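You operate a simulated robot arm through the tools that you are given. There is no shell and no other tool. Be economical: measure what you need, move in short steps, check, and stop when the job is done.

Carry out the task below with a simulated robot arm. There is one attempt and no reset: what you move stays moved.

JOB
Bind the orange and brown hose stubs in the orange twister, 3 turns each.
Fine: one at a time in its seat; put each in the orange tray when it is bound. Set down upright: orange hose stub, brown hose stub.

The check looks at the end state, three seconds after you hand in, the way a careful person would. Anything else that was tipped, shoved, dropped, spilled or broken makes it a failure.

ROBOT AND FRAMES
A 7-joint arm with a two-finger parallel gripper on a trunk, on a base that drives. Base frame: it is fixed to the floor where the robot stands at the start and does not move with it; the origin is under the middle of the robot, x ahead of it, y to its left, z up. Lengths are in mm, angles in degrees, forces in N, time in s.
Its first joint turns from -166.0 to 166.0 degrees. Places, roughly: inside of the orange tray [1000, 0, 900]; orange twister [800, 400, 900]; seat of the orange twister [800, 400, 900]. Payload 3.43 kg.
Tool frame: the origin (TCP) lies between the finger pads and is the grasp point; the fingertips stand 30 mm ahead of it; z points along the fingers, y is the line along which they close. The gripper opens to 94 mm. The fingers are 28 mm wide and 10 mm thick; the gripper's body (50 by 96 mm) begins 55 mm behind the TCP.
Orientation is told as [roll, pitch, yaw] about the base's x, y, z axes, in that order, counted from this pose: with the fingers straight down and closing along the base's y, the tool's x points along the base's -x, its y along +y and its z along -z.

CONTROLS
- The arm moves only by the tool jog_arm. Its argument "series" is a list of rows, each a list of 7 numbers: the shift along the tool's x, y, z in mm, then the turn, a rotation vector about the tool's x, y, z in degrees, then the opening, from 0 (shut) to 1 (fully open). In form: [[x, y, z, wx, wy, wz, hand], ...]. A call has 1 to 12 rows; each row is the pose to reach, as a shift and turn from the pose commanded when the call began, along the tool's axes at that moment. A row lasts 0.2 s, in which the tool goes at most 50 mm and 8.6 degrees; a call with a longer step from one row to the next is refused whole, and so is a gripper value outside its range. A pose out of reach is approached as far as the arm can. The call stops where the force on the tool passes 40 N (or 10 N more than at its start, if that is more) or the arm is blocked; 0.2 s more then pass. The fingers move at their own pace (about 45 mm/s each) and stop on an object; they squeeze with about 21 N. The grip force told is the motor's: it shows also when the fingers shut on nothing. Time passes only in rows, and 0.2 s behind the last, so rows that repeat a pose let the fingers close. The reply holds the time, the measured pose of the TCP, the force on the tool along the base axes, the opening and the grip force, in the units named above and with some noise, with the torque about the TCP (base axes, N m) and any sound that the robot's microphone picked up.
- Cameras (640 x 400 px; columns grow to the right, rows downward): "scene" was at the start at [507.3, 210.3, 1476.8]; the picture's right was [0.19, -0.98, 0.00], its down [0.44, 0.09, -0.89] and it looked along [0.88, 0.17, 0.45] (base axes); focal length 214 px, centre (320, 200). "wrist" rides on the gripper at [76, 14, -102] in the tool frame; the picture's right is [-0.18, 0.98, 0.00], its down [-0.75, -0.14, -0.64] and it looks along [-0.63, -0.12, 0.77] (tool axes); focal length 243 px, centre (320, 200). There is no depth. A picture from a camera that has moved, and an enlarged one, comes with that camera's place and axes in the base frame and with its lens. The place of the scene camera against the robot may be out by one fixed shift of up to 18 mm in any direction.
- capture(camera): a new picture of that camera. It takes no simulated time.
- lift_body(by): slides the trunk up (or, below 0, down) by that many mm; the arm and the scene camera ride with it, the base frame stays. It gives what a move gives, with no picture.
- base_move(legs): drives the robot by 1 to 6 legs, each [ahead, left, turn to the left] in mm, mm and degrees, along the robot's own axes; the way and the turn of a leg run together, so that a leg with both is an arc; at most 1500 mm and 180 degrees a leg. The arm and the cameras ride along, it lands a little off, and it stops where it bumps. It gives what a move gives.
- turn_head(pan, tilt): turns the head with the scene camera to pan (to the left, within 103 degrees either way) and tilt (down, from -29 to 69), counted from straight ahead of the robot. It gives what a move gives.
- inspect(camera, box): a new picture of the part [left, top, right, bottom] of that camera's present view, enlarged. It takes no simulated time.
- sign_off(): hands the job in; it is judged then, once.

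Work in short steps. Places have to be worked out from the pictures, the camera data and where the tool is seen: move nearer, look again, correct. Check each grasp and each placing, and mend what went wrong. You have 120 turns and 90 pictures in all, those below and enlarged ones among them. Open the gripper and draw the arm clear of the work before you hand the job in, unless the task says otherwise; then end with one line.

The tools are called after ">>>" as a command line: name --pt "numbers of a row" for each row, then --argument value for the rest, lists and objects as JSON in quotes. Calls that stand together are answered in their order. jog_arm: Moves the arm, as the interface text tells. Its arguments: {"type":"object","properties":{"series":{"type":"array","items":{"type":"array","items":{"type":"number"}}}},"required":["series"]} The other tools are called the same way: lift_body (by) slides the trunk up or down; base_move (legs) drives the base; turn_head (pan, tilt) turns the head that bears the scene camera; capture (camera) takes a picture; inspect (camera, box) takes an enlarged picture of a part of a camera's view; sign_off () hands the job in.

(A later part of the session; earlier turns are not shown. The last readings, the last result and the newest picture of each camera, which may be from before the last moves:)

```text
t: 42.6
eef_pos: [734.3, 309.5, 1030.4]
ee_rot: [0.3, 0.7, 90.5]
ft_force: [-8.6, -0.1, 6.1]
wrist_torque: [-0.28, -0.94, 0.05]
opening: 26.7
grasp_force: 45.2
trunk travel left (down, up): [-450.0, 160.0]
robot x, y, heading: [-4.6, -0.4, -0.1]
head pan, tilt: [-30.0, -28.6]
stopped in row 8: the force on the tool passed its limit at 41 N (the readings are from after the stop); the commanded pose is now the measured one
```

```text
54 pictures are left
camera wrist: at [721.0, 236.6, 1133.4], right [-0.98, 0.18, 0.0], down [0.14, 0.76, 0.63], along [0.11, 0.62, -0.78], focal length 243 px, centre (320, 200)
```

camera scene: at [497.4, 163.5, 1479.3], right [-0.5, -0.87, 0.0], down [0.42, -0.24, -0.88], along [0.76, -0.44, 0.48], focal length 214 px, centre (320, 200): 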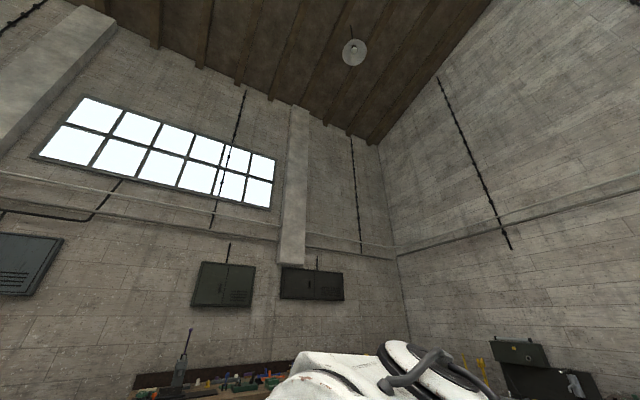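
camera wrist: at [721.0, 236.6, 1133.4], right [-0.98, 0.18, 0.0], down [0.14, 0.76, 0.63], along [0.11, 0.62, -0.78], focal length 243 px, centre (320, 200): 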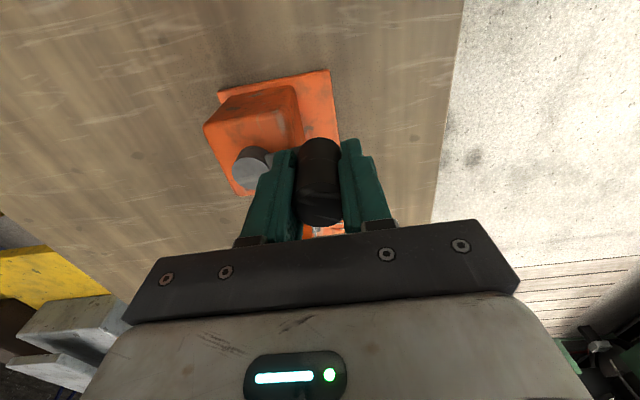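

It moves but with large load, possibly from the rigid clamp. I open, rise clear and inspect the crank, pointer and stub.

>>> jog_arm --pt "0 0 0 0 0 0 0.3" --pt "0 0 0 0 0 0 0.6" --pt "0 0 0 0 0 0 0.6" --pt "0 0 -30 0 0 0 0.6" --pt "0 0 -70 0 0 0 0.6" --pt "0 0 -95 0 0 0 0.6" --pt "0 0 -95 0 0 0 0.6"

>>> inspect --camera "wrist" --box '[230, 60, 390, 220]'

```text
t: 44.2
eef_pos: [737.6, 311.1, 1125.7]
ee_rot: [0.5, 0.8, 90.4]
ft_force: [-0.3, -0.3, 0.0]
wrist_torque: [0.0, -0.02, -0.02]
opening: 56.3
grasp_force: 0.1
trunk travel left (down, up): [-450.0, 160.0]
robot x, y, heading: [-2.1, -2.7, -0.1]
head pan, tilt: [-30.0, -28.6]
```

```text
2.50 times, centred on (310, 140) of wrist
camera zoom: at [724.1, 238.2, 1229.5], right [-0.98, 0.18, 0.01], down [0.14, 0.76, 0.63], along [0.11, 0.62, -0.78], focal length 606 px, centre (345, 350)
```

zoom: 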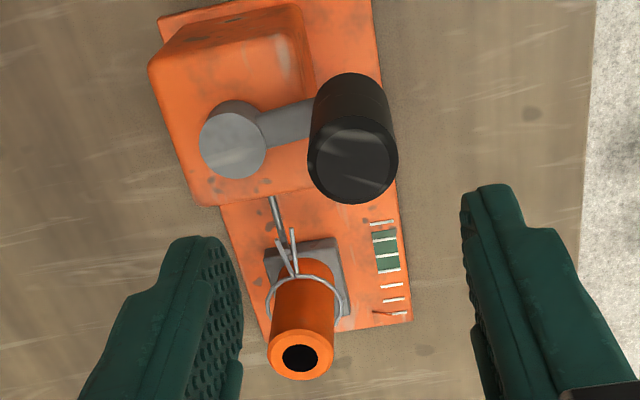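

The stub and pointer look fine; the handle is back near its start. I'll push the handle with closed fingers as a peg instead, staying behind it clockwise: first position behind it at θ≈225°.

>>> jog_arm --pt "10 -5 0 0.5 -0.8 0 0.3" --pt "27.6 -11.4 0 0.5 -0.8 0 0" --pt "27.6 -11.4 30 0.5 -0.8 0 0" --pt "27.6 -11.4 60 0.5 -0.8 0 0" --pt "27.6 -11.4 80 0.5 -0.8 0 0" --pt "27.6 -11.4 92 0.5 -0.8 0 0" --pt "27.6 -11.4 92 0.5 -0.8 0 0"

>>> inspect --camera "wrist" --box '[200, 60, 440, 240]'

```text
t: 45.8
eef_pos: [748.3, 282.6, 1032.2]
ee_rot: [0.0, 0.0, 90.2]
ft_force: [-0.3, 0.1, -1.2]
wrist_torque: [0.0, 0.0, 0.02]
opening: 0.0
grasp_force: 21.2
trunk travel left (down, up): [-450.0, 160.0]
robot x, y, heading: [-3.3, -2.3, -0.1]
head pan, tilt: [-30.0, -28.6]
```

```text
2.22 times, centred on (320, 150) of wrist
camera zoom: at [734.5, 207.8, 1133.6], right [-0.98, 0.18, 0.0], down [0.14, 0.75, 0.64], along [0.12, 0.63, -0.77], focal length 539 px, centre (320, 311)
```

zoom: 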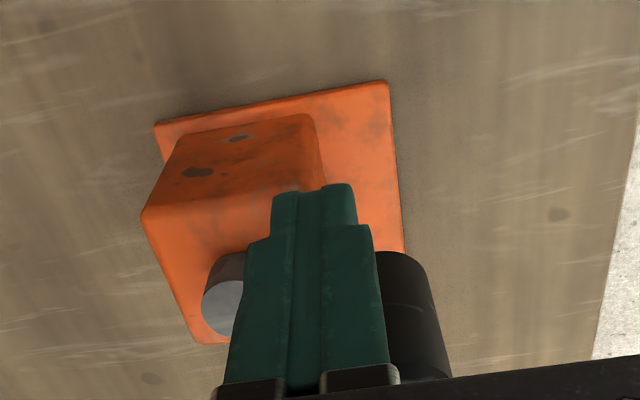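

Positioned behind the handle. I push along the circle slowly.

>>> jog_arm --pt "-5.3 3.6 0 0 0 0 0" --pt "-10.5 7.1 0 0 0 0 0" --pt "-16.1 9.8 0 0 0 0 0" --pt "-22.1 11.9 0 0 0 0 0" --pt "-28.2 13.1 0 0 0 0 0" --pt "-34.5 13.5 0 0 0 0 0" --pt "-40.8 13.1 0 0 0 0 0" --pt "-46.9 11.9 0 0 0 0 0"

>>> capture --camera "wrist"

```text
t: 47.1
eef_pos: [737.3, 303.8, 1031.6]
ee_rot: [-0.1, 0.7, 89.8]
ft_force: [-2.7, -10.9, 2.2]
wrist_torque: [0.13, -0.06, 0.13]
opening: 0.0
grasp_force: 20.8
trunk travel left (down, up): [-450.0, 160.0]
robot x, y, heading: [-0.2, -3.4, -0.7]
head pan, tilt: [-30.0, -28.6]
stopped in row 6: the force on the tool passed its limit at 45 N (the readings are from after the stop); the commanded pose is now the measured one
```

```text
51 pictures are left
camera wrist: at [721.8, 230.0, 1135.1], right [-0.98, 0.19, 0.0], down [0.14, 0.76, 0.63], along [0.12, 0.62, -0.77], focal length 243 px, centre (320, 200)
```

wrist: 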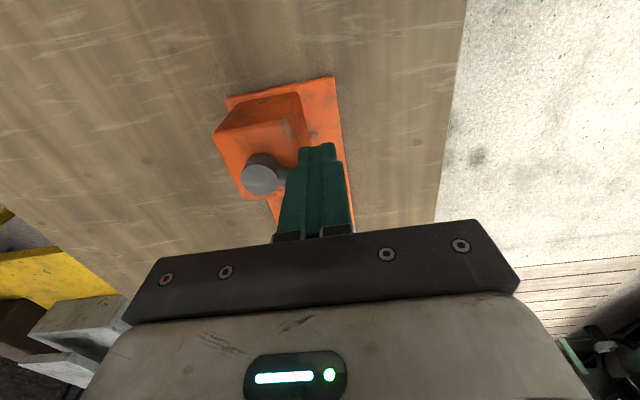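

Stopped again with the handle at θ≈162°, same place as before: a hard stop clockwise. So the working direction is counter-clockwise; I reposition the peg on the other side of the handle.

>>> jog_arm --pt "5 0 0 0 -0.7 0 0" --pt "5 0 -45 0 -0.7 0 0" --pt "5 0 -70 0 -0.7 0 0" --pt "-20 -12 -70 0 -0.7 0 0" --pt "-57 -21 -70 0 -0.7 0 0" --pt "-57 -21 -70 0 -0.7 0 0"

>>> inspect --camera "wrist" --box '[230, 20, 390, 180]'

```text
t: 48.5
eef_pos: [756.9, 364.8, 1100.2]
ee_rot: [0.0, -0.2, 89.9]
ft_force: [0.6, 0.8, -0.9]
wrist_torque: [0.01, -0.01, 0.02]
opening: 0.0
grasp_force: 21.0
trunk travel left (down, up): [-450.0, 160.0]
robot x, y, heading: [0.5, -5.6, -0.2]
head pan, tilt: [-30.0, -28.6]
```

```text
2.50 times, centred on (310, 100) of wrist
camera zoom: at [742.0, 289.9, 1201.5], right [-0.98, 0.19, 0.0], down [0.14, 0.75, 0.64], along [0.12, 0.63, -0.77], focal length 606 px, centre (345, 450)
```

zoom: 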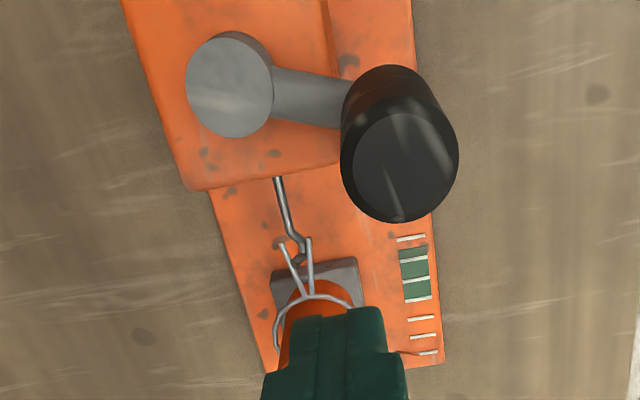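

Handle at θ≈159°, radius ≈50. I lower the peg on the +y side and push counter-clockwise.

>>> jog_arm --pt "0 0 40 0 0 0 0" --pt "0 0 68 0 0 0 0" --pt "7 2.7 68 0 0 0 0" --pt "10.8 7.5 68 0 0 0 0" --pt "15.2 11.7 68 0 0 0 0" --pt "20 15.5 68 0 0 0 0" --pt "25.3 18.6 68 0 0 0 0" --pt "30.9 21 68 0 0 0 0" --pt "36.8 22.7 68 0 0 0 0" --pt "42.8 23.7 68 0 0 0 0" --pt "48.9 24 68 0 0 0 0"

>>> capture --camera "wrist"

```text
t: 50.9
eef_pos: [733.3, 314.2, 1032.8]
ee_rot: [0.1, -0.1, 90.0]
ft_force: [0.2, -0.1, 0.3]
wrist_torque: [0.02, 0.01, -0.01]
opening: 0.1
grasp_force: 21.5
trunk travel left (down, up): [-450.0, 160.0]
robot x, y, heading: [-2.9, -2.8, -0.6]
head pan, tilt: [-30.0, -28.6]
```

```text
49 pictures are left
camera wrist: at [718.4, 239.8, 1135.4], right [-0.98, 0.19, 0.0], down [0.14, 0.75, 0.64], along [0.12, 0.63, -0.77], focal length 243 px, centre (320, 200)
```

wrist: 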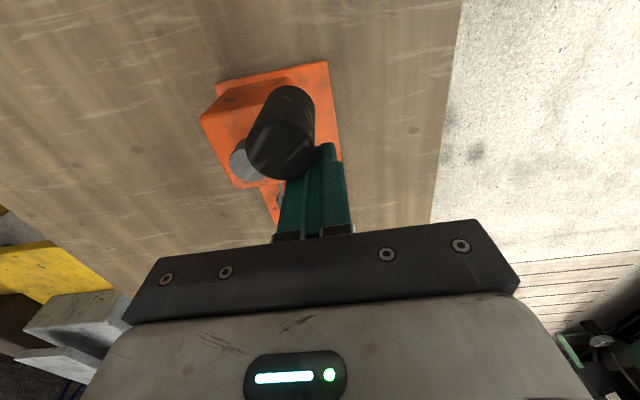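

Counter-clockwise moves freely. I continue pushing another half turn.

>>> jog_arm --pt "12.9 -1.9 0 0 0 0 0" --pt "24.9 -7.1 0 0 0 0 0" --pt "35.1 -15.2 0 0 0 0 0" --pt "42.9 -25.7 0 0 0 0 0" --pt "47.6 -37.9 0 0 0 0 0" --pt "49.1 -50.9 0 0 0 0 0" --pt "47.2 -63.8 0 0 0 0 0" --pt "42 -75.7 0 0 0 0 0" --pt "33.9 -85.9 0 0 0 0 0" --pt "23.4 -93.7 0 0 0 0 0" --pt "11.2 -98.5 0 0 0 0 0" --pt "-1.75 -100 0 0 0 0 0"

>>> capture --camera "wrist"

```text
t: 53.5
eef_pos: [833.6, 314.5, 1031.7]
ee_rot: [0.1, 0.0, 89.9]
ft_force: [0.8, -0.5, -1.2]
wrist_torque: [-0.03, -0.01, -0.02]
opening: 0.0
grasp_force: 20.4
trunk travel left (down, up): [-450.0, 160.0]
robot x, y, heading: [-5.4, -1.7, -0.2]
head pan, tilt: [-30.0, -28.6]
```

```text
48 pictures are left
camera wrist: at [818.5, 240.3, 1134.4], right [-0.98, 0.19, 0.0], down [0.14, 0.75, 0.64], along [0.12, 0.63, -0.77], focal length 243 px, centre (320, 200)
```

wrist: 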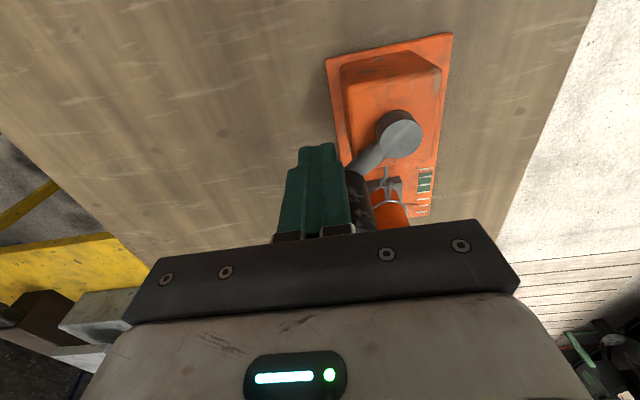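

Works well. Next half turn, past the +y side.

>>> jog_arm --pt "-12.9 1.9 0 0 0 0 0" --pt "-24.9 7.1 0 0 0 0 0" --pt "-35.1 15.2 0 0 0 0 0" --pt "-42.9 25.7 0 0 0 0 0" --pt "-47.6 37.9 0 0 0 0 0" --pt "-49.1 50.9 0 0 0 0 0" --pt "-47.2 63.8 0 0 0 0 0" --pt "-42 75.7 0 0 0 0 0" --pt "-33.9 85.9 0 0 0 0 0" --pt "-23.4 93.7 0 0 0 0 0" --pt "-11.2 98.5 0 0 0 0 0" --pt "1.75 100 0 0 0 0 0"

>>> capture --camera "wrist"

```text
t: 56.1
eef_pos: [735.0, 312.8, 1030.8]
ee_rot: [0.2, -0.2, 90.0]
ft_force: [-0.1, 0.1, 0.8]
wrist_torque: [-0.05, 0.0, 0.0]
opening: 0.0
grasp_force: 20.6
trunk travel left (down, up): [-450.0, 160.0]
robot x, y, heading: [0.8, -0.7, -0.3]
head pan, tilt: [-30.0, -28.6]
```

```text
47 pictures are left
camera wrist: at [718.9, 239.7, 1133.4], right [-0.98, 0.19, 0.0], down [0.14, 0.75, 0.64], along [0.12, 0.63, -0.77], focal length 243 px, centre (320, 200)
```

wrist: 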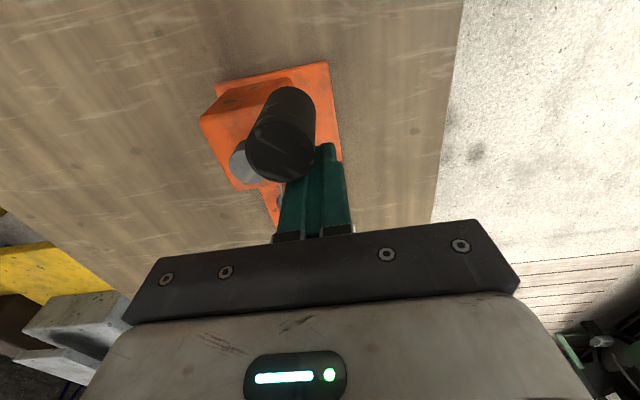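

One turn plus ~38° done. Next half turn, then check the pointer on the scale.

>>> jog_arm --pt "12.9 -1.9 0 0 0 0 0" --pt "24.9 -7.1 0 0 0 0 0" --pt "35.1 -15.2 0 0 0 0 0" --pt "42.9 -25.7 0 0 0 0 0" --pt "47.6 -37.9 0 0 0 0 0" --pt "49.1 -50.9 0 0 0 0 0" --pt "47.2 -63.8 0 0 0 0 0" --pt "42 -75.7 0 0 0 0 0" --pt "33.9 -85.9 0 0 0 0 0" --pt "23.4 -93.7 0 0 0 0 0" --pt "11.2 -98.5 0 0 0 0 0" --pt "-1.75 -100 0 0 0 0 0"

>>> inspect --camera "wrist" --box '[340, 120, 460, 230]'

```text
t: 58.7
eef_pos: [833.1, 316.6, 1032.8]
ee_rot: [0.1, -0.1, 89.9]
ft_force: [-0.3, -1.3, 0.3]
wrist_torque: [0.01, 0.01, 0.0]
opening: 0.3
grasp_force: 20.8
trunk travel left (down, up): [-450.0, 160.0]
robot x, y, heading: [-1.5, 2.2, -0.7]
head pan, tilt: [-30.0, -28.6]
```

```text
3.64 times, centred on (400, 175) of wrist
camera zoom: at [818.4, 241.6, 1135.4], right [-0.98, 0.19, 0.0], down [0.14, 0.75, 0.64], along [0.12, 0.63, -0.77], focal length 882 px, centre (29, 291)
```

zoom: 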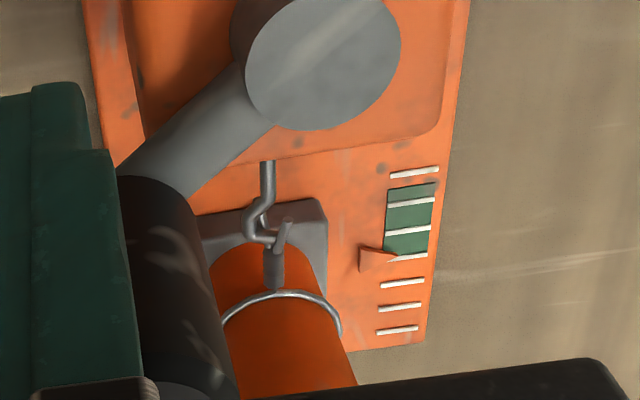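

The pointer already reads about tick 3, at the edge of the green band, and the tails are twisting. I zoom tighter to read twist and pointer exactly before going on.

>>> inspect --camera "wrist" --box '[395, 155, 465, 220]'

>>> inspect --camera "wrist" --box '[385, 155, 435, 215]'

```text
6.15 times, centred on (430, 188) of wrist
camera zoom: at [818.4, 241.6, 1135.4], right [-0.98, 0.19, 0.0], down [0.14, 0.75, 0.64], along [0.12, 0.63, -0.77], focal length 1493 px, centre (-357, 277)
```

zoom: 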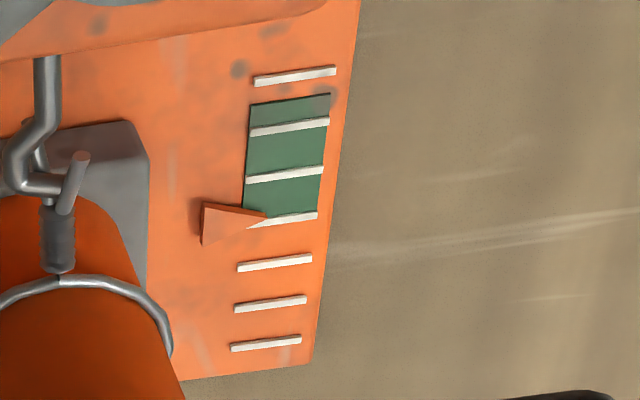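

```text
6.67 times, centred on (410, 185) of wrist
camera zoom: at [818.4, 241.6, 1135.4], right [-0.98, 0.19, 0.0], down [0.14, 0.75, 0.64], along [0.12, 0.63, -0.77], focal length 1618 px, centre (-280, 300)
```

zoom: 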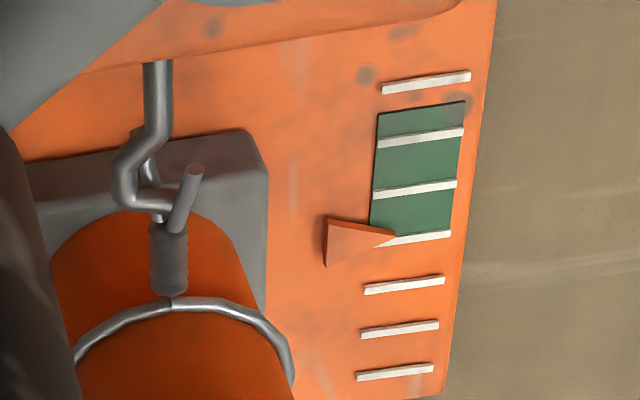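

The pointer is just past 3 (≈3.1), in the green: the scale counts hook turns (about 2 per crank turn). I nudge ~24° more of crank for margin, then back off and rise.

>>> jog_arm --pt "-6.5 0.6 0 0 0 0 0" --pt "-12.9 1.9 0 0 0 0 0" --pt "-20.3 4.7 0 0 0 0 0" --pt "-20.3 4.7 0 0 0 0 0" --pt "-12 2 0 0 0 0 0" --pt "-12 2 -40 0 0 0 0" --pt "-12 2 -80 0 0 0 0" --pt "-12 2 -95 0 0 0 0" --pt "-12 2 -95 0 0 0 0"

>>> capture --camera "wrist"

>>> inspect --camera "wrist" --box '[320, 100, 440, 190]'

```text
t: 60.7
eef_pos: [833.0, 327.7, 1128.1]
ee_rot: [0.1, -0.1, 90.0]
ft_force: [1.1, 0.3, 0.0]
wrist_torque: [-0.01, 0.0, 0.01]
opening: 0.0
grasp_force: 21.1
trunk travel left (down, up): [-450.0, 160.0]
robot x, y, heading: [0.4, -4.1, -0.0]
head pan, tilt: [-30.0, -28.6]
```

```text
43 pictures are left
camera wrist: at [817.7, 253.2, 1230.5], right [-0.98, 0.19, 0.0], down [0.14, 0.75, 0.64], along [0.12, 0.63, -0.77], focal length 243 px, centre (320, 200)
```

wrist: 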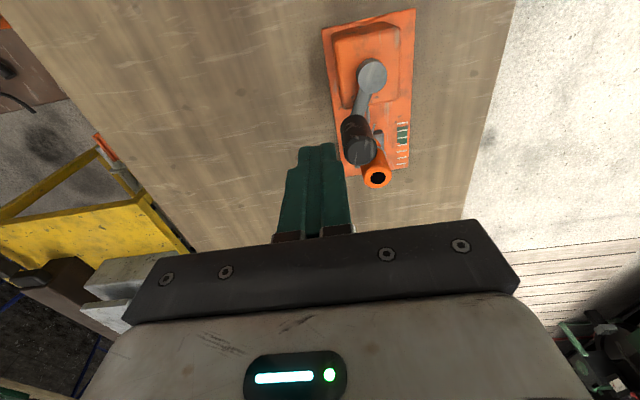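

```text
4.44 times, centred on (380, 145) of wrist
camera zoom: at [817.7, 253.2, 1230.5], right [-0.98, 0.19, 0.0], down [0.14, 0.75, 0.64], along [0.12, 0.63, -0.77], focal length 1078 px, centre (53, 444)
```

zoom: 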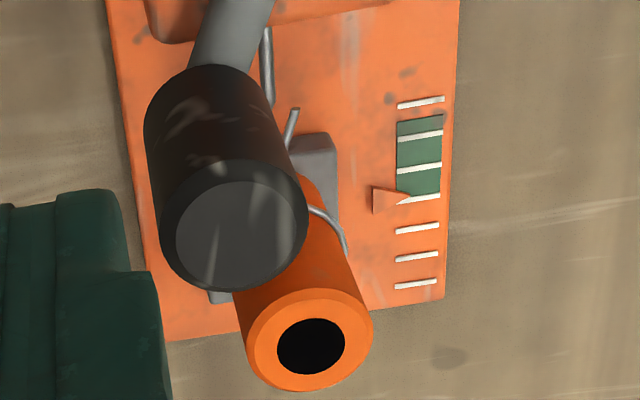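

The pointer barely changed with ~30° more of crank, so I need a clean reading. I move the camera nearly above the scale.

>>> jog_arm --pt "-30 10 -10 0 0 0 0" --pt "-65 30 -10 0 0 0 0" --pt "-100 50 -10 0 0 0 0" --pt "-127 68 -10 0 0 0 0" --pt "-127 68 -10 0 0 0 0"

>>> inspect --camera "wrist" --box '[270, 0, 390, 120]'

```text
t: 61.9
eef_pos: [762.5, 455.1, 1138.9]
ee_rot: [0.1, -0.1, 89.9]
ft_force: [0.2, 0.3, -0.3]
wrist_torque: [-0.01, 0.01, -0.01]
opening: 0.2
grasp_force: 21.0
trunk travel left (down, up): [-450.0, 160.0]
robot x, y, heading: [0.2, -1.5, -0.2]
head pan, tilt: [-30.0, -28.6]
```

```text
3.33 times, centred on (330, 60) of wrist
camera zoom: at [747.7, 379.1, 1240.3], right [-0.98, 0.19, 0.0], down [0.14, 0.75, 0.64], along [0.12, 0.63, -0.77], focal length 809 px, centre (287, 667)
```

zoom: 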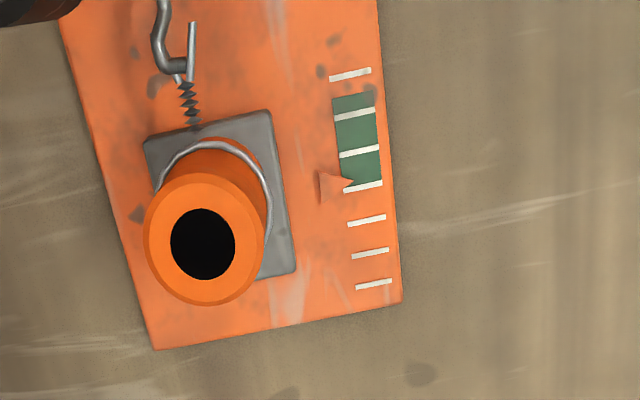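

The pointer reads ≈3.2, in the green, and the tails show a proper twist. Now I grip the orange stub again (same grip as before) and look before lifting.

>>> jog_arm --pt "12 -10 0 0 0 0 0.3" --pt "25 -19 10 0 0 0 0.6" --pt "25 -19 45 0 0 0 0.6" --pt "25 -19 85 0 0 0 0.6" --pt "25 -19 115 0 0 0 0.6" --pt "25 -19 140 0 0 0 0.6" --pt "25 -19 155 0 0 0 0.6" --pt "25 -19 162 0 0 0 0.6" --pt "25 -19 162 0 0 0 0.6"

>>> capture --camera "wrist"

```text
t: 63.9
eef_pos: [782.6, 430.8, 975.1]
ee_rot: [0.1, 0.0, 89.9]
ft_force: [-0.7, 0.9, -0.3]
wrist_torque: [-0.02, 0.04, 0.01]
opening: 56.3
grasp_force: 0.0
trunk travel left (down, up): [-450.0, 160.0]
robot x, y, heading: [-3.4, -3.4, -0.3]
head pan, tilt: [-30.0, -28.6]
```

```text
40 pictures are left
camera wrist: at [767.5, 356.6, 1078.2], right [-0.98, 0.19, 0.0], down [0.14, 0.75, 0.64], along [0.12, 0.63, -0.77], focal length 243 px, centre (320, 200)
```

wrist: 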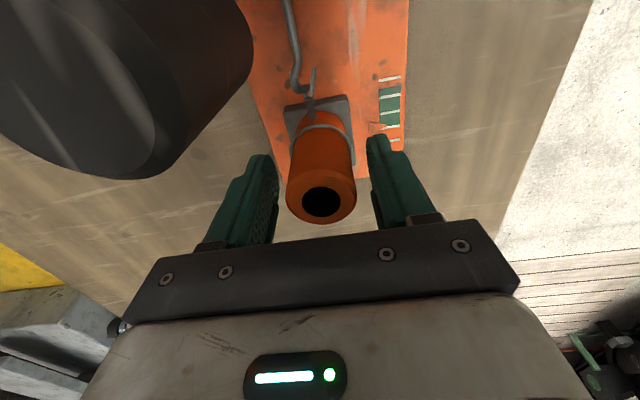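

Well centred and clear of the crank. I close and lift slowly, watching the force.

>>> jog_arm --pt "0 0 0 0 0 0 0.4" --pt "0 0 0 0 0 0 0" --pt "0 0 0 0 0 0 0" --pt "0 0 0 0 0 0 0" --pt "0 0 0 0 0 0 0" --pt "0 0 -1 0 0 0 0" --pt "0 0 -2 0 0 0 0" --pt "0 0 -4 0 0 0 0" --pt "0 0 -6 0 0 0 0" --pt "0 0 -8 0 0 0 0"

>>> inspect --camera "wrist" --box '[220, 20, 440, 230]'

```text
t: 66.1
eef_pos: [781.9, 431.6, 985.3]
ee_rot: [0.1, -0.1, 89.9]
ft_force: [0.2, -0.2, -1.1]
wrist_torque: [-0.03, -0.02, -0.03]
opening: 34.7
grasp_force: 20.9
trunk travel left (down, up): [-450.0, 160.0]
robot x, y, heading: [-3.4, 1.6, -0.6]
head pan, tilt: [-30.0, -28.6]
```

```text
1.90 times, centred on (330, 125) of wrist
camera zoom: at [767.8, 356.0, 1086.4], right [-0.98, 0.19, 0.0], down [0.14, 0.75, 0.64], along [0.12, 0.63, -0.77], focal length 462 px, centre (301, 343)
```

zoom: 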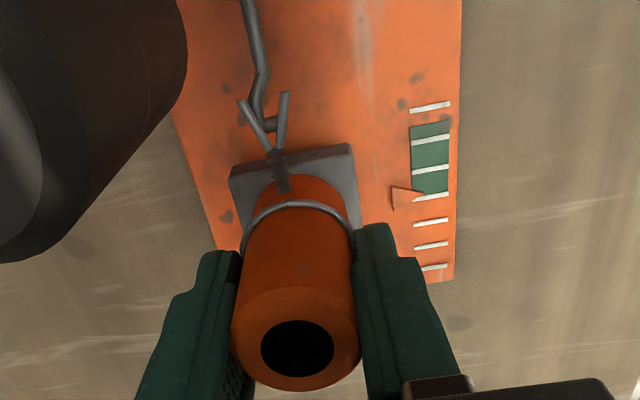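

The stub is free with twisted tails. I lift to z≈1150.

>>> jog_arm --pt "0 0 -8 0 0 0 0" --pt "0 0 -20 0 0 0 0" --pt "0 0 -34 0 0 0 0" --pt "0 0 -50 0 0 0 0" --pt "0 0 -66 0 0 0 0" --pt "0 0 -82 0 0 0 0" --pt "0 0 -98 0 0 0 0" --pt "0 0 -114 0 0 0 0" --pt "0 0 -130 0 0 0 0" --pt "0 0 -146 0 0 0 0" --pt "0 0 -160 0 0 0 0" --pt "0 0 -165 0 0 0 0"

>>> jog_arm --pt "15 -8 0 0 0 0 0" --pt "45 -23 0 0 0 0 0" --pt "80 -40 0 0 0 0 0" --pt "115 -57 0 0 0 0 0" --pt "150 -74 0 0 0 0 0" --pt "185 -91 0 0 0 0 0" --pt "220 -108 0 0 0 0 0" --pt "255 -124 0 0 0 0 0" --pt "290 -138 0 0 0 0 0" --pt "325 -148 0 0 0 0 0" --pt "355 -150 0 0 0 0 0" --pt "370 -150 0 0 0 0 0"

>>> capture --camera "wrist"

```text
t: 68.7
eef_pos: [783.0, 429.2, 1148.6]
ee_rot: [0.2, 0.0, 89.9]
ft_force: [-0.6, -0.6, -1.8]
wrist_torque: [-0.02, -0.01, 0.01]
opening: 34.2
grasp_force: 20.4
trunk travel left (down, up): [-450.0, 160.0]
robot x, y, heading: [2.0, -5.3, -0.5]
head pan, tilt: [-30.0, -28.6]
```

```text
t: 71.3
eef_pos: [931.7, 59.8, 1148.7]
ee_rot: [0.1, -0.1, 89.9]
ft_force: [0.3, -0.1, -0.5]
wrist_torque: [0.0, 0.0, 0.02]
opening: 33.2
grasp_force: 20.8
trunk travel left (down, up): [-450.0, 160.0]
robot x, y, heading: [-2.6, -1.8, -0.5]
head pan, tilt: [-30.0, -28.6]
```

```text
38 pictures are left
camera wrist: at [917.0, -15.7, 1250.5], right [-0.98, 0.19, 0.0], down [0.14, 0.75, 0.64], along [0.12, 0.63, -0.77], focal length 243 px, centre (320, 200)
```

wrist: 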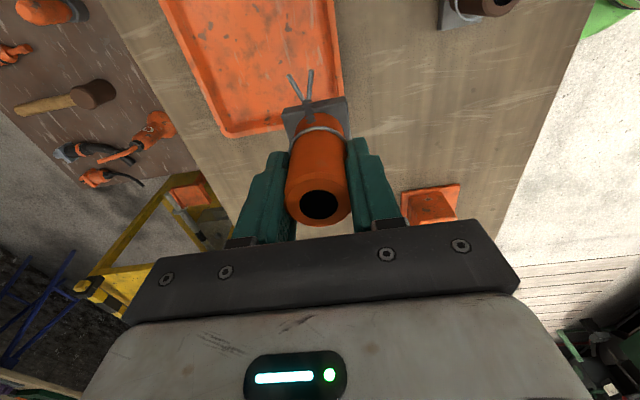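

The tray spans x≈910–1090, y up to ≈110. I move to (962, 50) and lower to just above its floor.

>>> jog_arm --pt "3 -10 0 0 0 0 0" --pt "8 -30 15 0 0 0 0" --pt "8 -30 35 0 0 0 0" --pt "8 -30 55 0 0 0 0" --pt "8 -30 75 0 0 0 0" --pt "8 -30 95 0 0 0 0" --pt "8 -30 112 0 0 0 0" --pt "8 -30 125 0 0 0 0" --pt "8 -30 130 0 0 0 0"

>>> capture --camera "wrist"

```text
t: 73.3
eef_pos: [961.6, 53.5, 1017.4]
ee_rot: [0.1, -0.2, 89.9]
ft_force: [-0.1, -0.6, -1.4]
wrist_torque: [0.05, 0.03, -0.04]
opening: 32.8
grasp_force: 21.0
trunk travel left (down, up): [-450.0, 160.0]
robot x, y, heading: [-3.0, -2.9, -0.4]
head pan, tilt: [-30.0, -28.6]
```

```text
37 pictures are left
camera wrist: at [946.0, -21.7, 1119.1], right [-0.98, 0.19, 0.0], down [0.14, 0.75, 0.64], along [0.12, 0.63, -0.77], focal length 243 px, centre (320, 200)
```

wrist: 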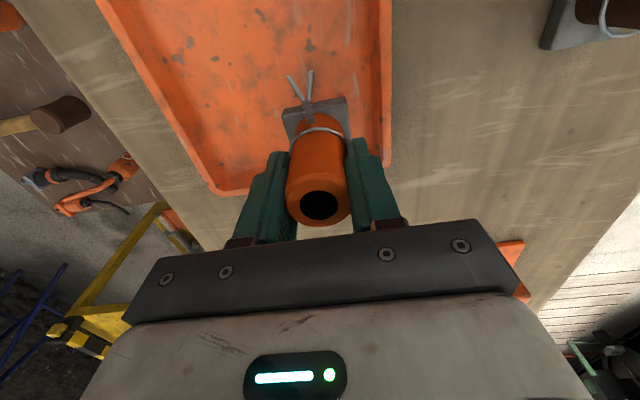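

The foot will land well inside the tray. I lower until contact.

>>> jog_arm --pt "0 0 12 0 0 0 0" --pt "0 0 24 0 0 0 0" --pt "0 0 33 0 0 0 0" --pt "0 0 38 0 0 0 0" --pt "0 0 40 0 0 0 0" --pt "0 0 42 0 0 0 0" --pt "0 0 42 0 0 0 0"

```text
t: 74.9
eef_pos: [960.3, 53.1, 975.2]
ee_rot: [0.1, -0.1, 89.8]
ft_force: [0.0, -0.8, -2.0]
wrist_torque: [-0.02, 0.02, 0.0]
opening: 32.6
grasp_force: 20.5
trunk travel left (down, up): [-450.0, 160.0]
robot x, y, heading: [-3.5, 0.2, -0.3]
head pan, tilt: [-30.0, -28.6]
```

No contact yet; continue in 1 mm steps.

>>> jog_arm --pt "0 0 1 0 0 0 0" --pt "0 0 2 0 0 0 0" --pt "0 0 3 0 0 0 0" --pt "0 0 4 0 0 0 0"

```text
t: 75.9
eef_pos: [962.2, 52.1, 972.8]
ee_rot: [0.0, -0.2, 89.9]
ft_force: [-0.1, 0.3, -0.7]
wrist_torque: [-0.02, -0.03, 0.02]
opening: 32.3
grasp_force: 20.5
trunk travel left (down, up): [-450.0, 160.0]
robot x, y, heading: [-0.4, -1.1, 0.1]
head pan, tilt: [-30.0, -28.6]
```

>>> jog_arm --pt "0 0 1 0 0 0 0" --pt "0 0 2 0 0 0 0" --pt "0 0 3 0 0 0 0"

```text
t: 76.7
eef_pos: [961.5, 51.3, 972.3]
ee_rot: [-0.2, -0.2, 89.9]
ft_force: [-2.5, -1.7, 19.9]
wrist_torque: [0.3, 0.27, 0.09]
opening: 32.1
grasp_force: 20.4
trunk travel left (down, up): [-450.0, 160.0]
robot x, y, heading: [-4.5, -1.3, -0.1]
head pan, tilt: [-30.0, -28.6]
```

Contact (≈20 N). I ease off slightly, open, and rise.

>>> jog_arm --pt "0 0 -1.5 0 0 0 0" --pt "0 0 -1.5 0 0 0 0.2" --pt "0 0 -1.5 0 0 0 0.5" --pt "0 0 -1.5 0 0 0 0.6" --pt "0 0 -1.5 0 0 0 0.6" --pt "0 0 -20 0 0 0 0.6" --pt "0 0 -50 0 0 0 0.6" --pt "0 0 -95 0 0 0 0.6" --pt "0 0 -140 0 0 0 0.6" --pt "0 0 -150 0 0 0 0.6"

>>> capture --camera "wrist"

```text
t: 78.9
eef_pos: [961.4, 53.3, 1120.1]
ee_rot: [0.0, -0.1, 89.9]
ft_force: [-0.5, 0.2, 0.0]
wrist_torque: [0.0, 0.0, 0.0]
opening: 56.8
grasp_force: 0.0
trunk travel left (down, up): [-450.0, 160.0]
robot x, y, heading: [0.8, -2.6, -0.5]
head pan, tilt: [-30.0, -28.6]
```

```text
36 pictures are left
camera wrist: at [947.3, -22.0, 1221.6], right [-0.98, 0.19, 0.0], down [0.14, 0.75, 0.64], along [0.12, 0.63, -0.77], focal length 243 px, centre (320, 200)
```

wrist: 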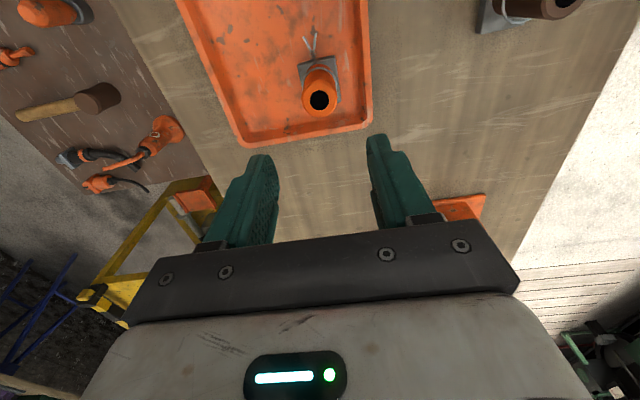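

The orange stub stands upright in the tray. Now to above the brown stub, near (772, 18).

>>> jog_arm --pt "5 40 0 0 0 0 0.7" --pt "15 85 0 0 0 0 0.8" --pt "25 130 0 0 0 0 0.8" --pt "32 170 0 0 0 0 0.8" --pt "35 189 0 0 0 0 0.8" --pt "35 189 0 0 0 0 0.8"

>>> capture --camera "wrist"

```text
t: 80.3
eef_pos: [773.6, 17.8, 1119.7]
ee_rot: [0.1, -0.1, 89.9]
ft_force: [0.2, 0.3, 0.9]
wrist_torque: [-0.01, 0.0, -0.01]
opening: 75.0
grasp_force: 0.0
trunk travel left (down, up): [-450.0, 160.0]
robot x, y, heading: [-1.0, 1.7, -0.6]
head pan, tilt: [-30.0, -28.6]
```

```text
35 pictures are left
camera wrist: at [757.9, -56.4, 1221.1], right [-0.98, 0.19, 0.0], down [0.14, 0.75, 0.64], along [0.12, 0.63, -0.77], focal length 243 px, centre (320, 200)
```

wrist: 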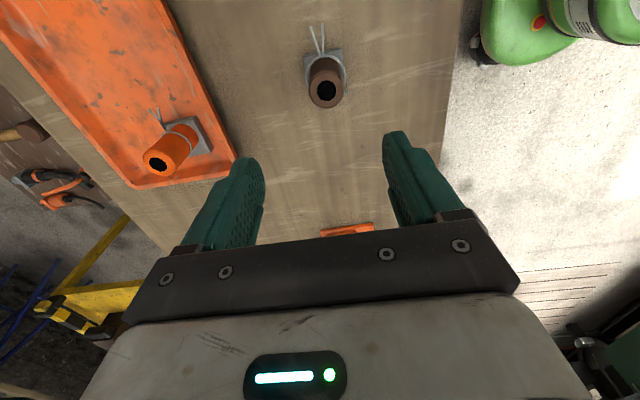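

The brown top is at about (765, 11), similarly oriented. I shift and descend partway to check.

>>> jog_arm --pt "7 8 10 0 0 0 0.8" --pt "7 8 45 0 0 0 0.8" --pt "7 8 80 0 0 0 0.8" --pt "7 8 110 0 0 0 0.8" --pt "7 8 110 0 0 0 0.8"

>>> inspect --camera "wrist" --box '[200, 40, 440, 240]'

```text
t: 81.5
eef_pos: [765.7, 9.2, 1009.7]
ee_rot: [0.1, -0.1, 89.9]
ft_force: [0.1, 0.3, -0.7]
wrist_torque: [-0.02, -0.01, 0.02]
opening: 75.3
grasp_force: 0.1
trunk travel left (down, up): [-450.0, 160.0]
robot x, y, heading: [-3.1, -1.4, -0.4]
head pan, tilt: [-30.0, -28.6]
```

```text
2.00 times, centred on (320, 140) of wrist
camera zoom: at [750.5, -65.3, 1111.3], right [-0.98, 0.19, 0.0], down [0.14, 0.75, 0.64], along [0.12, 0.63, -0.77], focal length 485 px, centre (320, 320)
```

zoom: 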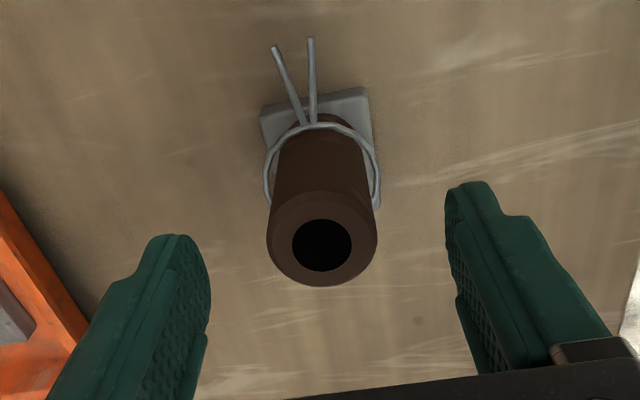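

Brown stub top is at about (765, 12, 980), the same build. I descend, grip, and lift a little slowly.

>>> jog_arm --pt "-2.5 1 15 0 0 0 0.8" --pt "-2.5 1 32 0 0 0 0.8" --pt "-2.5 1 42 0 0 0 0.8" --pt "-2.5 1 42 0 0 0 0.5" --pt "-2.5 1 42 0 0 0 0.2" --pt "-2.5 1 42 0 0 0 0" --pt "-2.5 1 42 0 0 0 0" --pt "-2.5 1 42 0 0 0 0"

>>> jog_arm --pt "0 0 -2 0 0 0 0" --pt "0 0 -4 0 0 0 0" --pt "0 0 -6 0 0 0 0" --pt "0 0 -8 0 0 0 0" --pt "0 0 -10 0 0 0 0" --pt "0 0 -12 0 0 0 0"

>>> capture --camera "wrist"

```text
t: 83.3
eef_pos: [764.3, 11.3, 967.4]
ee_rot: [0.1, -0.2, 89.8]
ft_force: [0.0, -0.2, -0.1]
wrist_torque: [0.01, -0.02, -0.04]
opening: 33.1
grasp_force: 21.1
trunk travel left (down, up): [-450.0, 160.0]
robot x, y, heading: [-2.8, 0.2, -0.5]
head pan, tilt: [-30.0, -28.6]
```

```text
t: 84.7
eef_pos: [764.9, 11.7, 979.6]
ee_rot: [0.1, 0.0, 90.0]
ft_force: [-0.1, 0.7, -1.7]
wrist_torque: [-0.01, 0.01, 0.02]
opening: 32.6
grasp_force: 21.1
trunk travel left (down, up): [-450.0, 160.0]
robot x, y, heading: [-2.9, -0.3, -0.4]
head pan, tilt: [-30.0, -28.6]
```

```text
33 pictures are left
camera wrist: at [748.8, -62.1, 1081.9], right [-0.98, 0.19, 0.0], down [0.14, 0.75, 0.64], along [0.12, 0.63, -0.77], focal length 243 px, centre (320, 200)
```

wrist: 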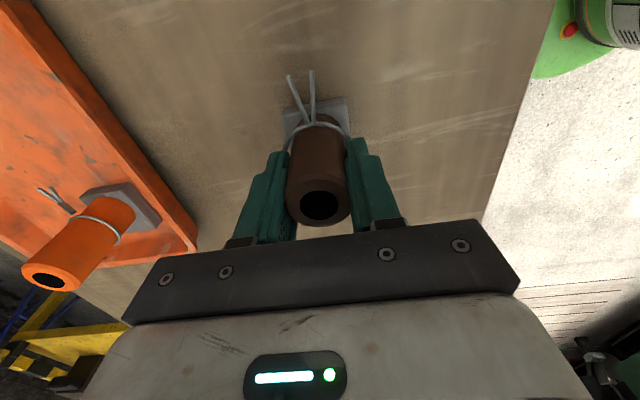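

Held identically to the orange one. I lift to z≈1145 and carry toward the seat.

>>> jog_arm --pt "0 0 -8 0 0 0 0" --pt "0 0 -20 0 0 0 0" --pt "0 0 -34 0 0 0 0" --pt "0 0 -50 0 0 0 0" --pt "0 0 -66 0 0 0 0" --pt "0 0 -82 0 0 0 0" --pt "0 0 -98 0 0 0 0" --pt "0 0 -114 0 0 0 0" --pt "0 0 -130 0 0 0 0" --pt "0 0 -146 0 0 0 0" --pt "0 0 -160 0 0 0 0" --pt "0 0 -166 0 0 0 0"

>>> jog_arm --pt "-15 0 0 0 0 0 0" --pt "-45 -2 0 0 0 0 0" --pt "-85 -4 0 0 0 0 0" --pt "-125 -6 0 0 0 0 0" --pt "-165 -8 0 0 0 0 0" --pt "-205 -10 0 0 0 0 0" --pt "-245 -12 0 0 0 0 0" --pt "-285 -14 0 0 0 0 0" --pt "-325 -16 0 0 0 0 0" --pt "-365 -18 0 0 0 0 0" --pt "-400 -18 0 0 0 0 0" --pt "-418 -18 0 0 0 0 0"

>>> capture --camera "wrist"

```text
t: 87.3
eef_pos: [764.7, 12.7, 1145.0]
ee_rot: [0.2, 0.0, 89.8]
ft_force: [0.9, 0.0, -0.7]
wrist_torque: [-0.01, -0.02, 0.0]
opening: 32.5
grasp_force: 21.3
trunk travel left (down, up): [-450.0, 160.0]
robot x, y, heading: [-1.2, -1.5, -0.2]
head pan, tilt: [-30.0, -28.6]
```

```text
t: 89.9
eef_pos: [782.1, 431.2, 1146.3]
ee_rot: [0.1, -0.1, 89.9]
ft_force: [-0.5, 0.0, -1.0]
wrist_torque: [-0.03, -0.03, -0.01]
opening: 32.2
grasp_force: 20.4
trunk travel left (down, up): [-450.0, 160.0]
robot x, y, heading: [-1.5, 1.2, -0.2]
head pan, tilt: [-30.0, -28.6]
```

```text
32 pictures are left
camera wrist: at [767.3, 356.9, 1249.2], right [-0.98, 0.19, 0.0], down [0.14, 0.75, 0.64], along [0.12, 0.63, -0.77], focal length 243 px, centre (320, 200)
```

wrist: 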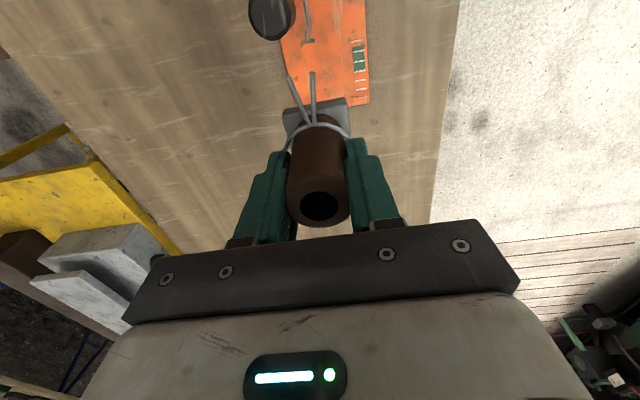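

I lower to just above the seat and check against the hook (and the pointer).

>>> jog_arm --pt "0 0 10 0 0 0 0" --pt "0 0 26 0 0 0 0" --pt "0 0 44 0 0 0 0" --pt "0 0 62 0 0 0 0" --pt "0 0 80 0 0 0 0" --pt "0 0 98 0 0 0 0" --pt "0 0 116 0 0 0 0" --pt "0 0 134 0 0 0 0" --pt "0 0 150 0 0 0 0" --pt "0 0 162 0 0 0 0" --pt "0 0 162 0 0 0 0"

>>> inspect --camera "wrist" --box '[240, 0, 420, 140]'

```text
t: 92.3
eef_pos: [782.5, 429.9, 983.5]
ee_rot: [0.1, -0.1, 89.9]
ft_force: [0.0, -0.1, -1.3]
wrist_torque: [0.0, 0.03, -0.04]
opening: 32.1
grasp_force: 21.4
trunk travel left (down, up): [-450.0, 160.0]
robot x, y, heading: [-3.7, -3.5, -0.5]
head pan, tilt: [-30.0, -28.6]
```

```text
2.86 times, centred on (330, 70) of wrist
camera zoom: at [767.1, 355.7, 1086.0], right [-0.98, 0.19, 0.0], down [0.14, 0.75, 0.64], along [0.12, 0.63, -0.77], focal length 693 px, centre (291, 571)
```

zoom: 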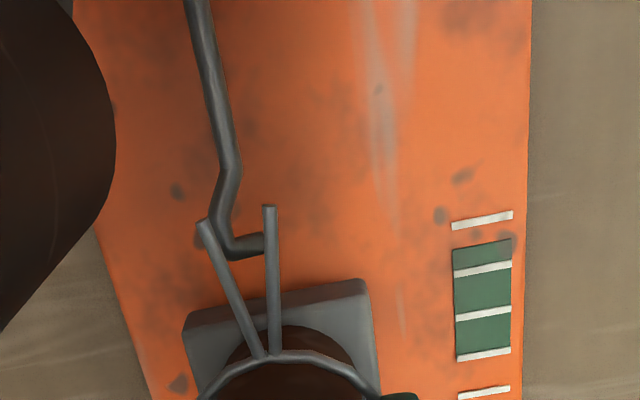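

The pointer has reset. The tails passed the hook freely on removal, so I lower onto the seat with force monitoring.

>>> jog_arm --pt "0 0.5 2 0 0 0 0" --pt "0 0.5 4 0 0 0 0" --pt "0 0.5 6 0 0 0 0" --pt "0 0.5 7 0 0 0 0" --pt "0 0.5 8 0 0 0 0"

```text
t: 93.5
eef_pos: [780.9, 431.3, 976.5]
ee_rot: [0.1, -0.1, 89.9]
ft_force: [-1.3, -1.3, 0.7]
wrist_torque: [0.04, -0.05, -0.08]
opening: 32.2
grasp_force: 21.1
trunk travel left (down, up): [-450.0, 160.0]
robot x, y, heading: [-2.0, -2.5, -0.6]
head pan, tilt: [-30.0, -28.6]
```

>>> jog_arm --pt "0 0 0.7 0 0 0 0" --pt "0 0 1.4 0 0 0 0" --pt "0 0 1.4 0 0 0 0"

```text
t: 94.3
eef_pos: [782.3, 431.4, 975.6]
ee_rot: [0.0, -0.3, 90.0]
ft_force: [-3.2, 0.5, 15.2]
wrist_torque: [0.44, 0.15, 0.08]
opening: 32.3
grasp_force: 20.7
trunk travel left (down, up): [-450.0, 160.0]
robot x, y, heading: [-1.9, -0.7, -0.5]
head pan, tilt: [-30.0, -28.6]
```

Seated on the plate (15 N, same height as the orange one). I ease off, release and rise.

>>> jog_arm --pt "0 0 -1 0 0 0 0" --pt "0 0 -1 0 0 0 0.2" --pt "0 0 -1 0 0 0 0.5" --pt "0 0 -1 0 0 0 0.6" --pt "0 0 -1 0 0 0 0.6" --pt "0 0 -20 0 0 0 0.6" --pt "0 0 -50 0 0 0 0.6" --pt "0 0 -95 0 0 0 0.6" --pt "0 0 -140 0 0 0 0.6" --pt "0 0 -150 0 0 0 0.6"

>>> inspect --camera "wrist" --box '[240, 0, 420, 140]'

```text
t: 96.5
eef_pos: [783.2, 430.2, 1125.4]
ee_rot: [0.1, -0.1, 89.9]
ft_force: [-0.8, 0.6, 0.2]
wrist_torque: [0.04, 0.0, 0.02]
opening: 56.3
grasp_force: 0.0
trunk travel left (down, up): [-450.0, 160.0]
robot x, y, heading: [-0.5, -2.5, -0.3]
head pan, tilt: [-30.0, -28.6]
```

```text
2.86 times, centred on (330, 70) of wrist
camera zoom: at [767.6, 355.3, 1227.5], right [-0.98, 0.19, 0.0], down [0.14, 0.75, 0.64], along [0.12, 0.63, -0.77], focal length 693 px, centre (291, 571)
```

zoom: 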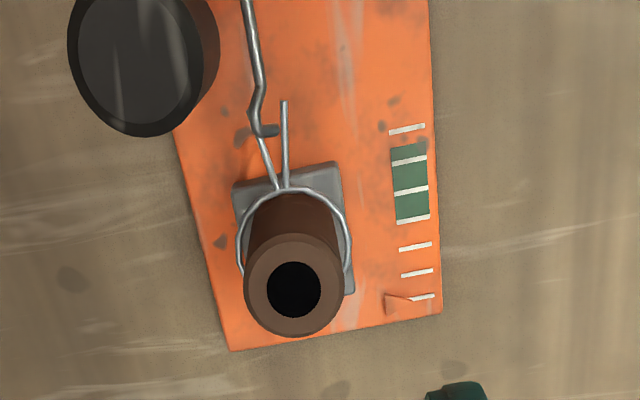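

Brown is upright in the seat, pointer at 0, handle at θ≈64°. I go behind the handle (θ≈16°) with closed fingers.

>>> jog_arm --pt "20 -12 0 0 0 0 0" --pt "50 -26 0 0 0 0 0" --pt "80 -40 0 0 0 0 0" --pt "99 -48 0 0 0 0 0" --pt "99 -48 35 0 0 0 0" --pt "99 -48 70 0 0 0 0" --pt "99 -48 93 0 0 0 0" --pt "99 -48 93 0 0 0 0"

```text
t: 98.3
eef_pos: [829.5, 331.5, 1031.9]
ee_rot: [0.1, -0.2, 89.9]
ft_force: [0.5, 0.4, 0.7]
wrist_torque: [0.01, 0.0, 0.01]
opening: 0.0
grasp_force: 20.8
trunk travel left (down, up): [-450.0, 160.0]
robot x, y, heading: [-1.8, -2.2, -0.5]
head pan, tilt: [-30.0, -28.6]
```

In position, no contact. I push counter-clockwise to θ=181°.

>>> jog_arm --pt "-12 5.2 0 0 0 0 0" --pt "-22.2 13.4 0 0 0 0 0" --pt "-29.9 23.9 0 0 0 0 0" --pt "-34.7 36 0 0 0 0 0" --pt "-36.2 49 0 0 0 0 0" --pt "-34.3 61.9 0 0 0 0 0" --pt "-29.1 73.9 0 0 0 0 0" --pt "-20.9 84.1 0 0 0 0 0" --pt "-10.4 91.8 0 0 0 0 0" --pt "1.7 96.6 0 0 0 0 0" --pt "14.7 98.1 0 0 0 0 0"

>>> jog_arm --pt "12.9 -1.9 0 0 0 0 0" --pt "24.9 -7.1 0 0 0 0 0" --pt "35.1 -15.2 0 0 0 0 0" --pt "42.9 -25.7 0 0 0 0 0" --pt "47.6 -37.9 0 0 0 0 0" --pt "49.1 -50.9 0 0 0 0 0" --pt "47.2 -63.8 0 0 0 0 0" --pt "42 -75.7 0 0 0 0 0" --pt "33.9 -85.9 0 0 0 0 0" --pt "23.4 -93.7 0 0 0 0 0" --pt "11.2 -98.5 0 0 0 0 0" --pt "-1.75 -100 0 0 0 0 0"

>>> inspect --camera "wrist" --box '[340, 120, 460, 230]'

```text
t: 100.7
eef_pos: [733.0, 317.5, 1032.2]
ee_rot: [0.2, -0.1, 89.9]
ft_force: [-0.7, 0.0, -0.7]
wrist_torque: [0.03, -0.03, 0.01]
opening: 0.0
grasp_force: 21.1
trunk travel left (down, up): [-450.0, 160.0]
robot x, y, heading: [1.0, 1.0, -0.5]
head pan, tilt: [-30.0, -28.6]
```

```text
t: 103.3
eef_pos: [831.6, 319.4, 1031.7]
ee_rot: [0.2, -0.1, 89.9]
ft_force: [0.2, -0.8, -0.6]
wrist_torque: [0.0, -0.01, 0.04]
opening: 0.0
grasp_force: 20.6
trunk travel left (down, up): [-450.0, 160.0]
robot x, y, heading: [2.7, -4.2, -0.4]
head pan, tilt: [-30.0, -28.6]
```

```text
3.64 times, centred on (400, 175) of wrist
camera zoom: at [816.6, 244.6, 1133.6], right [-0.98, 0.19, 0.0], down [0.14, 0.75, 0.64], along [0.12, 0.63, -0.77], focal length 882 px, centre (29, 291)
```

zoom: 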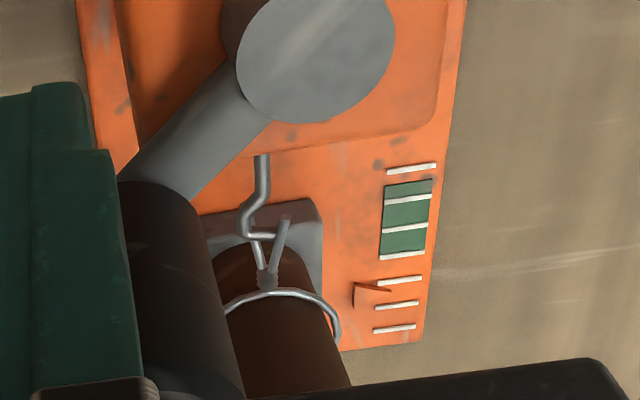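

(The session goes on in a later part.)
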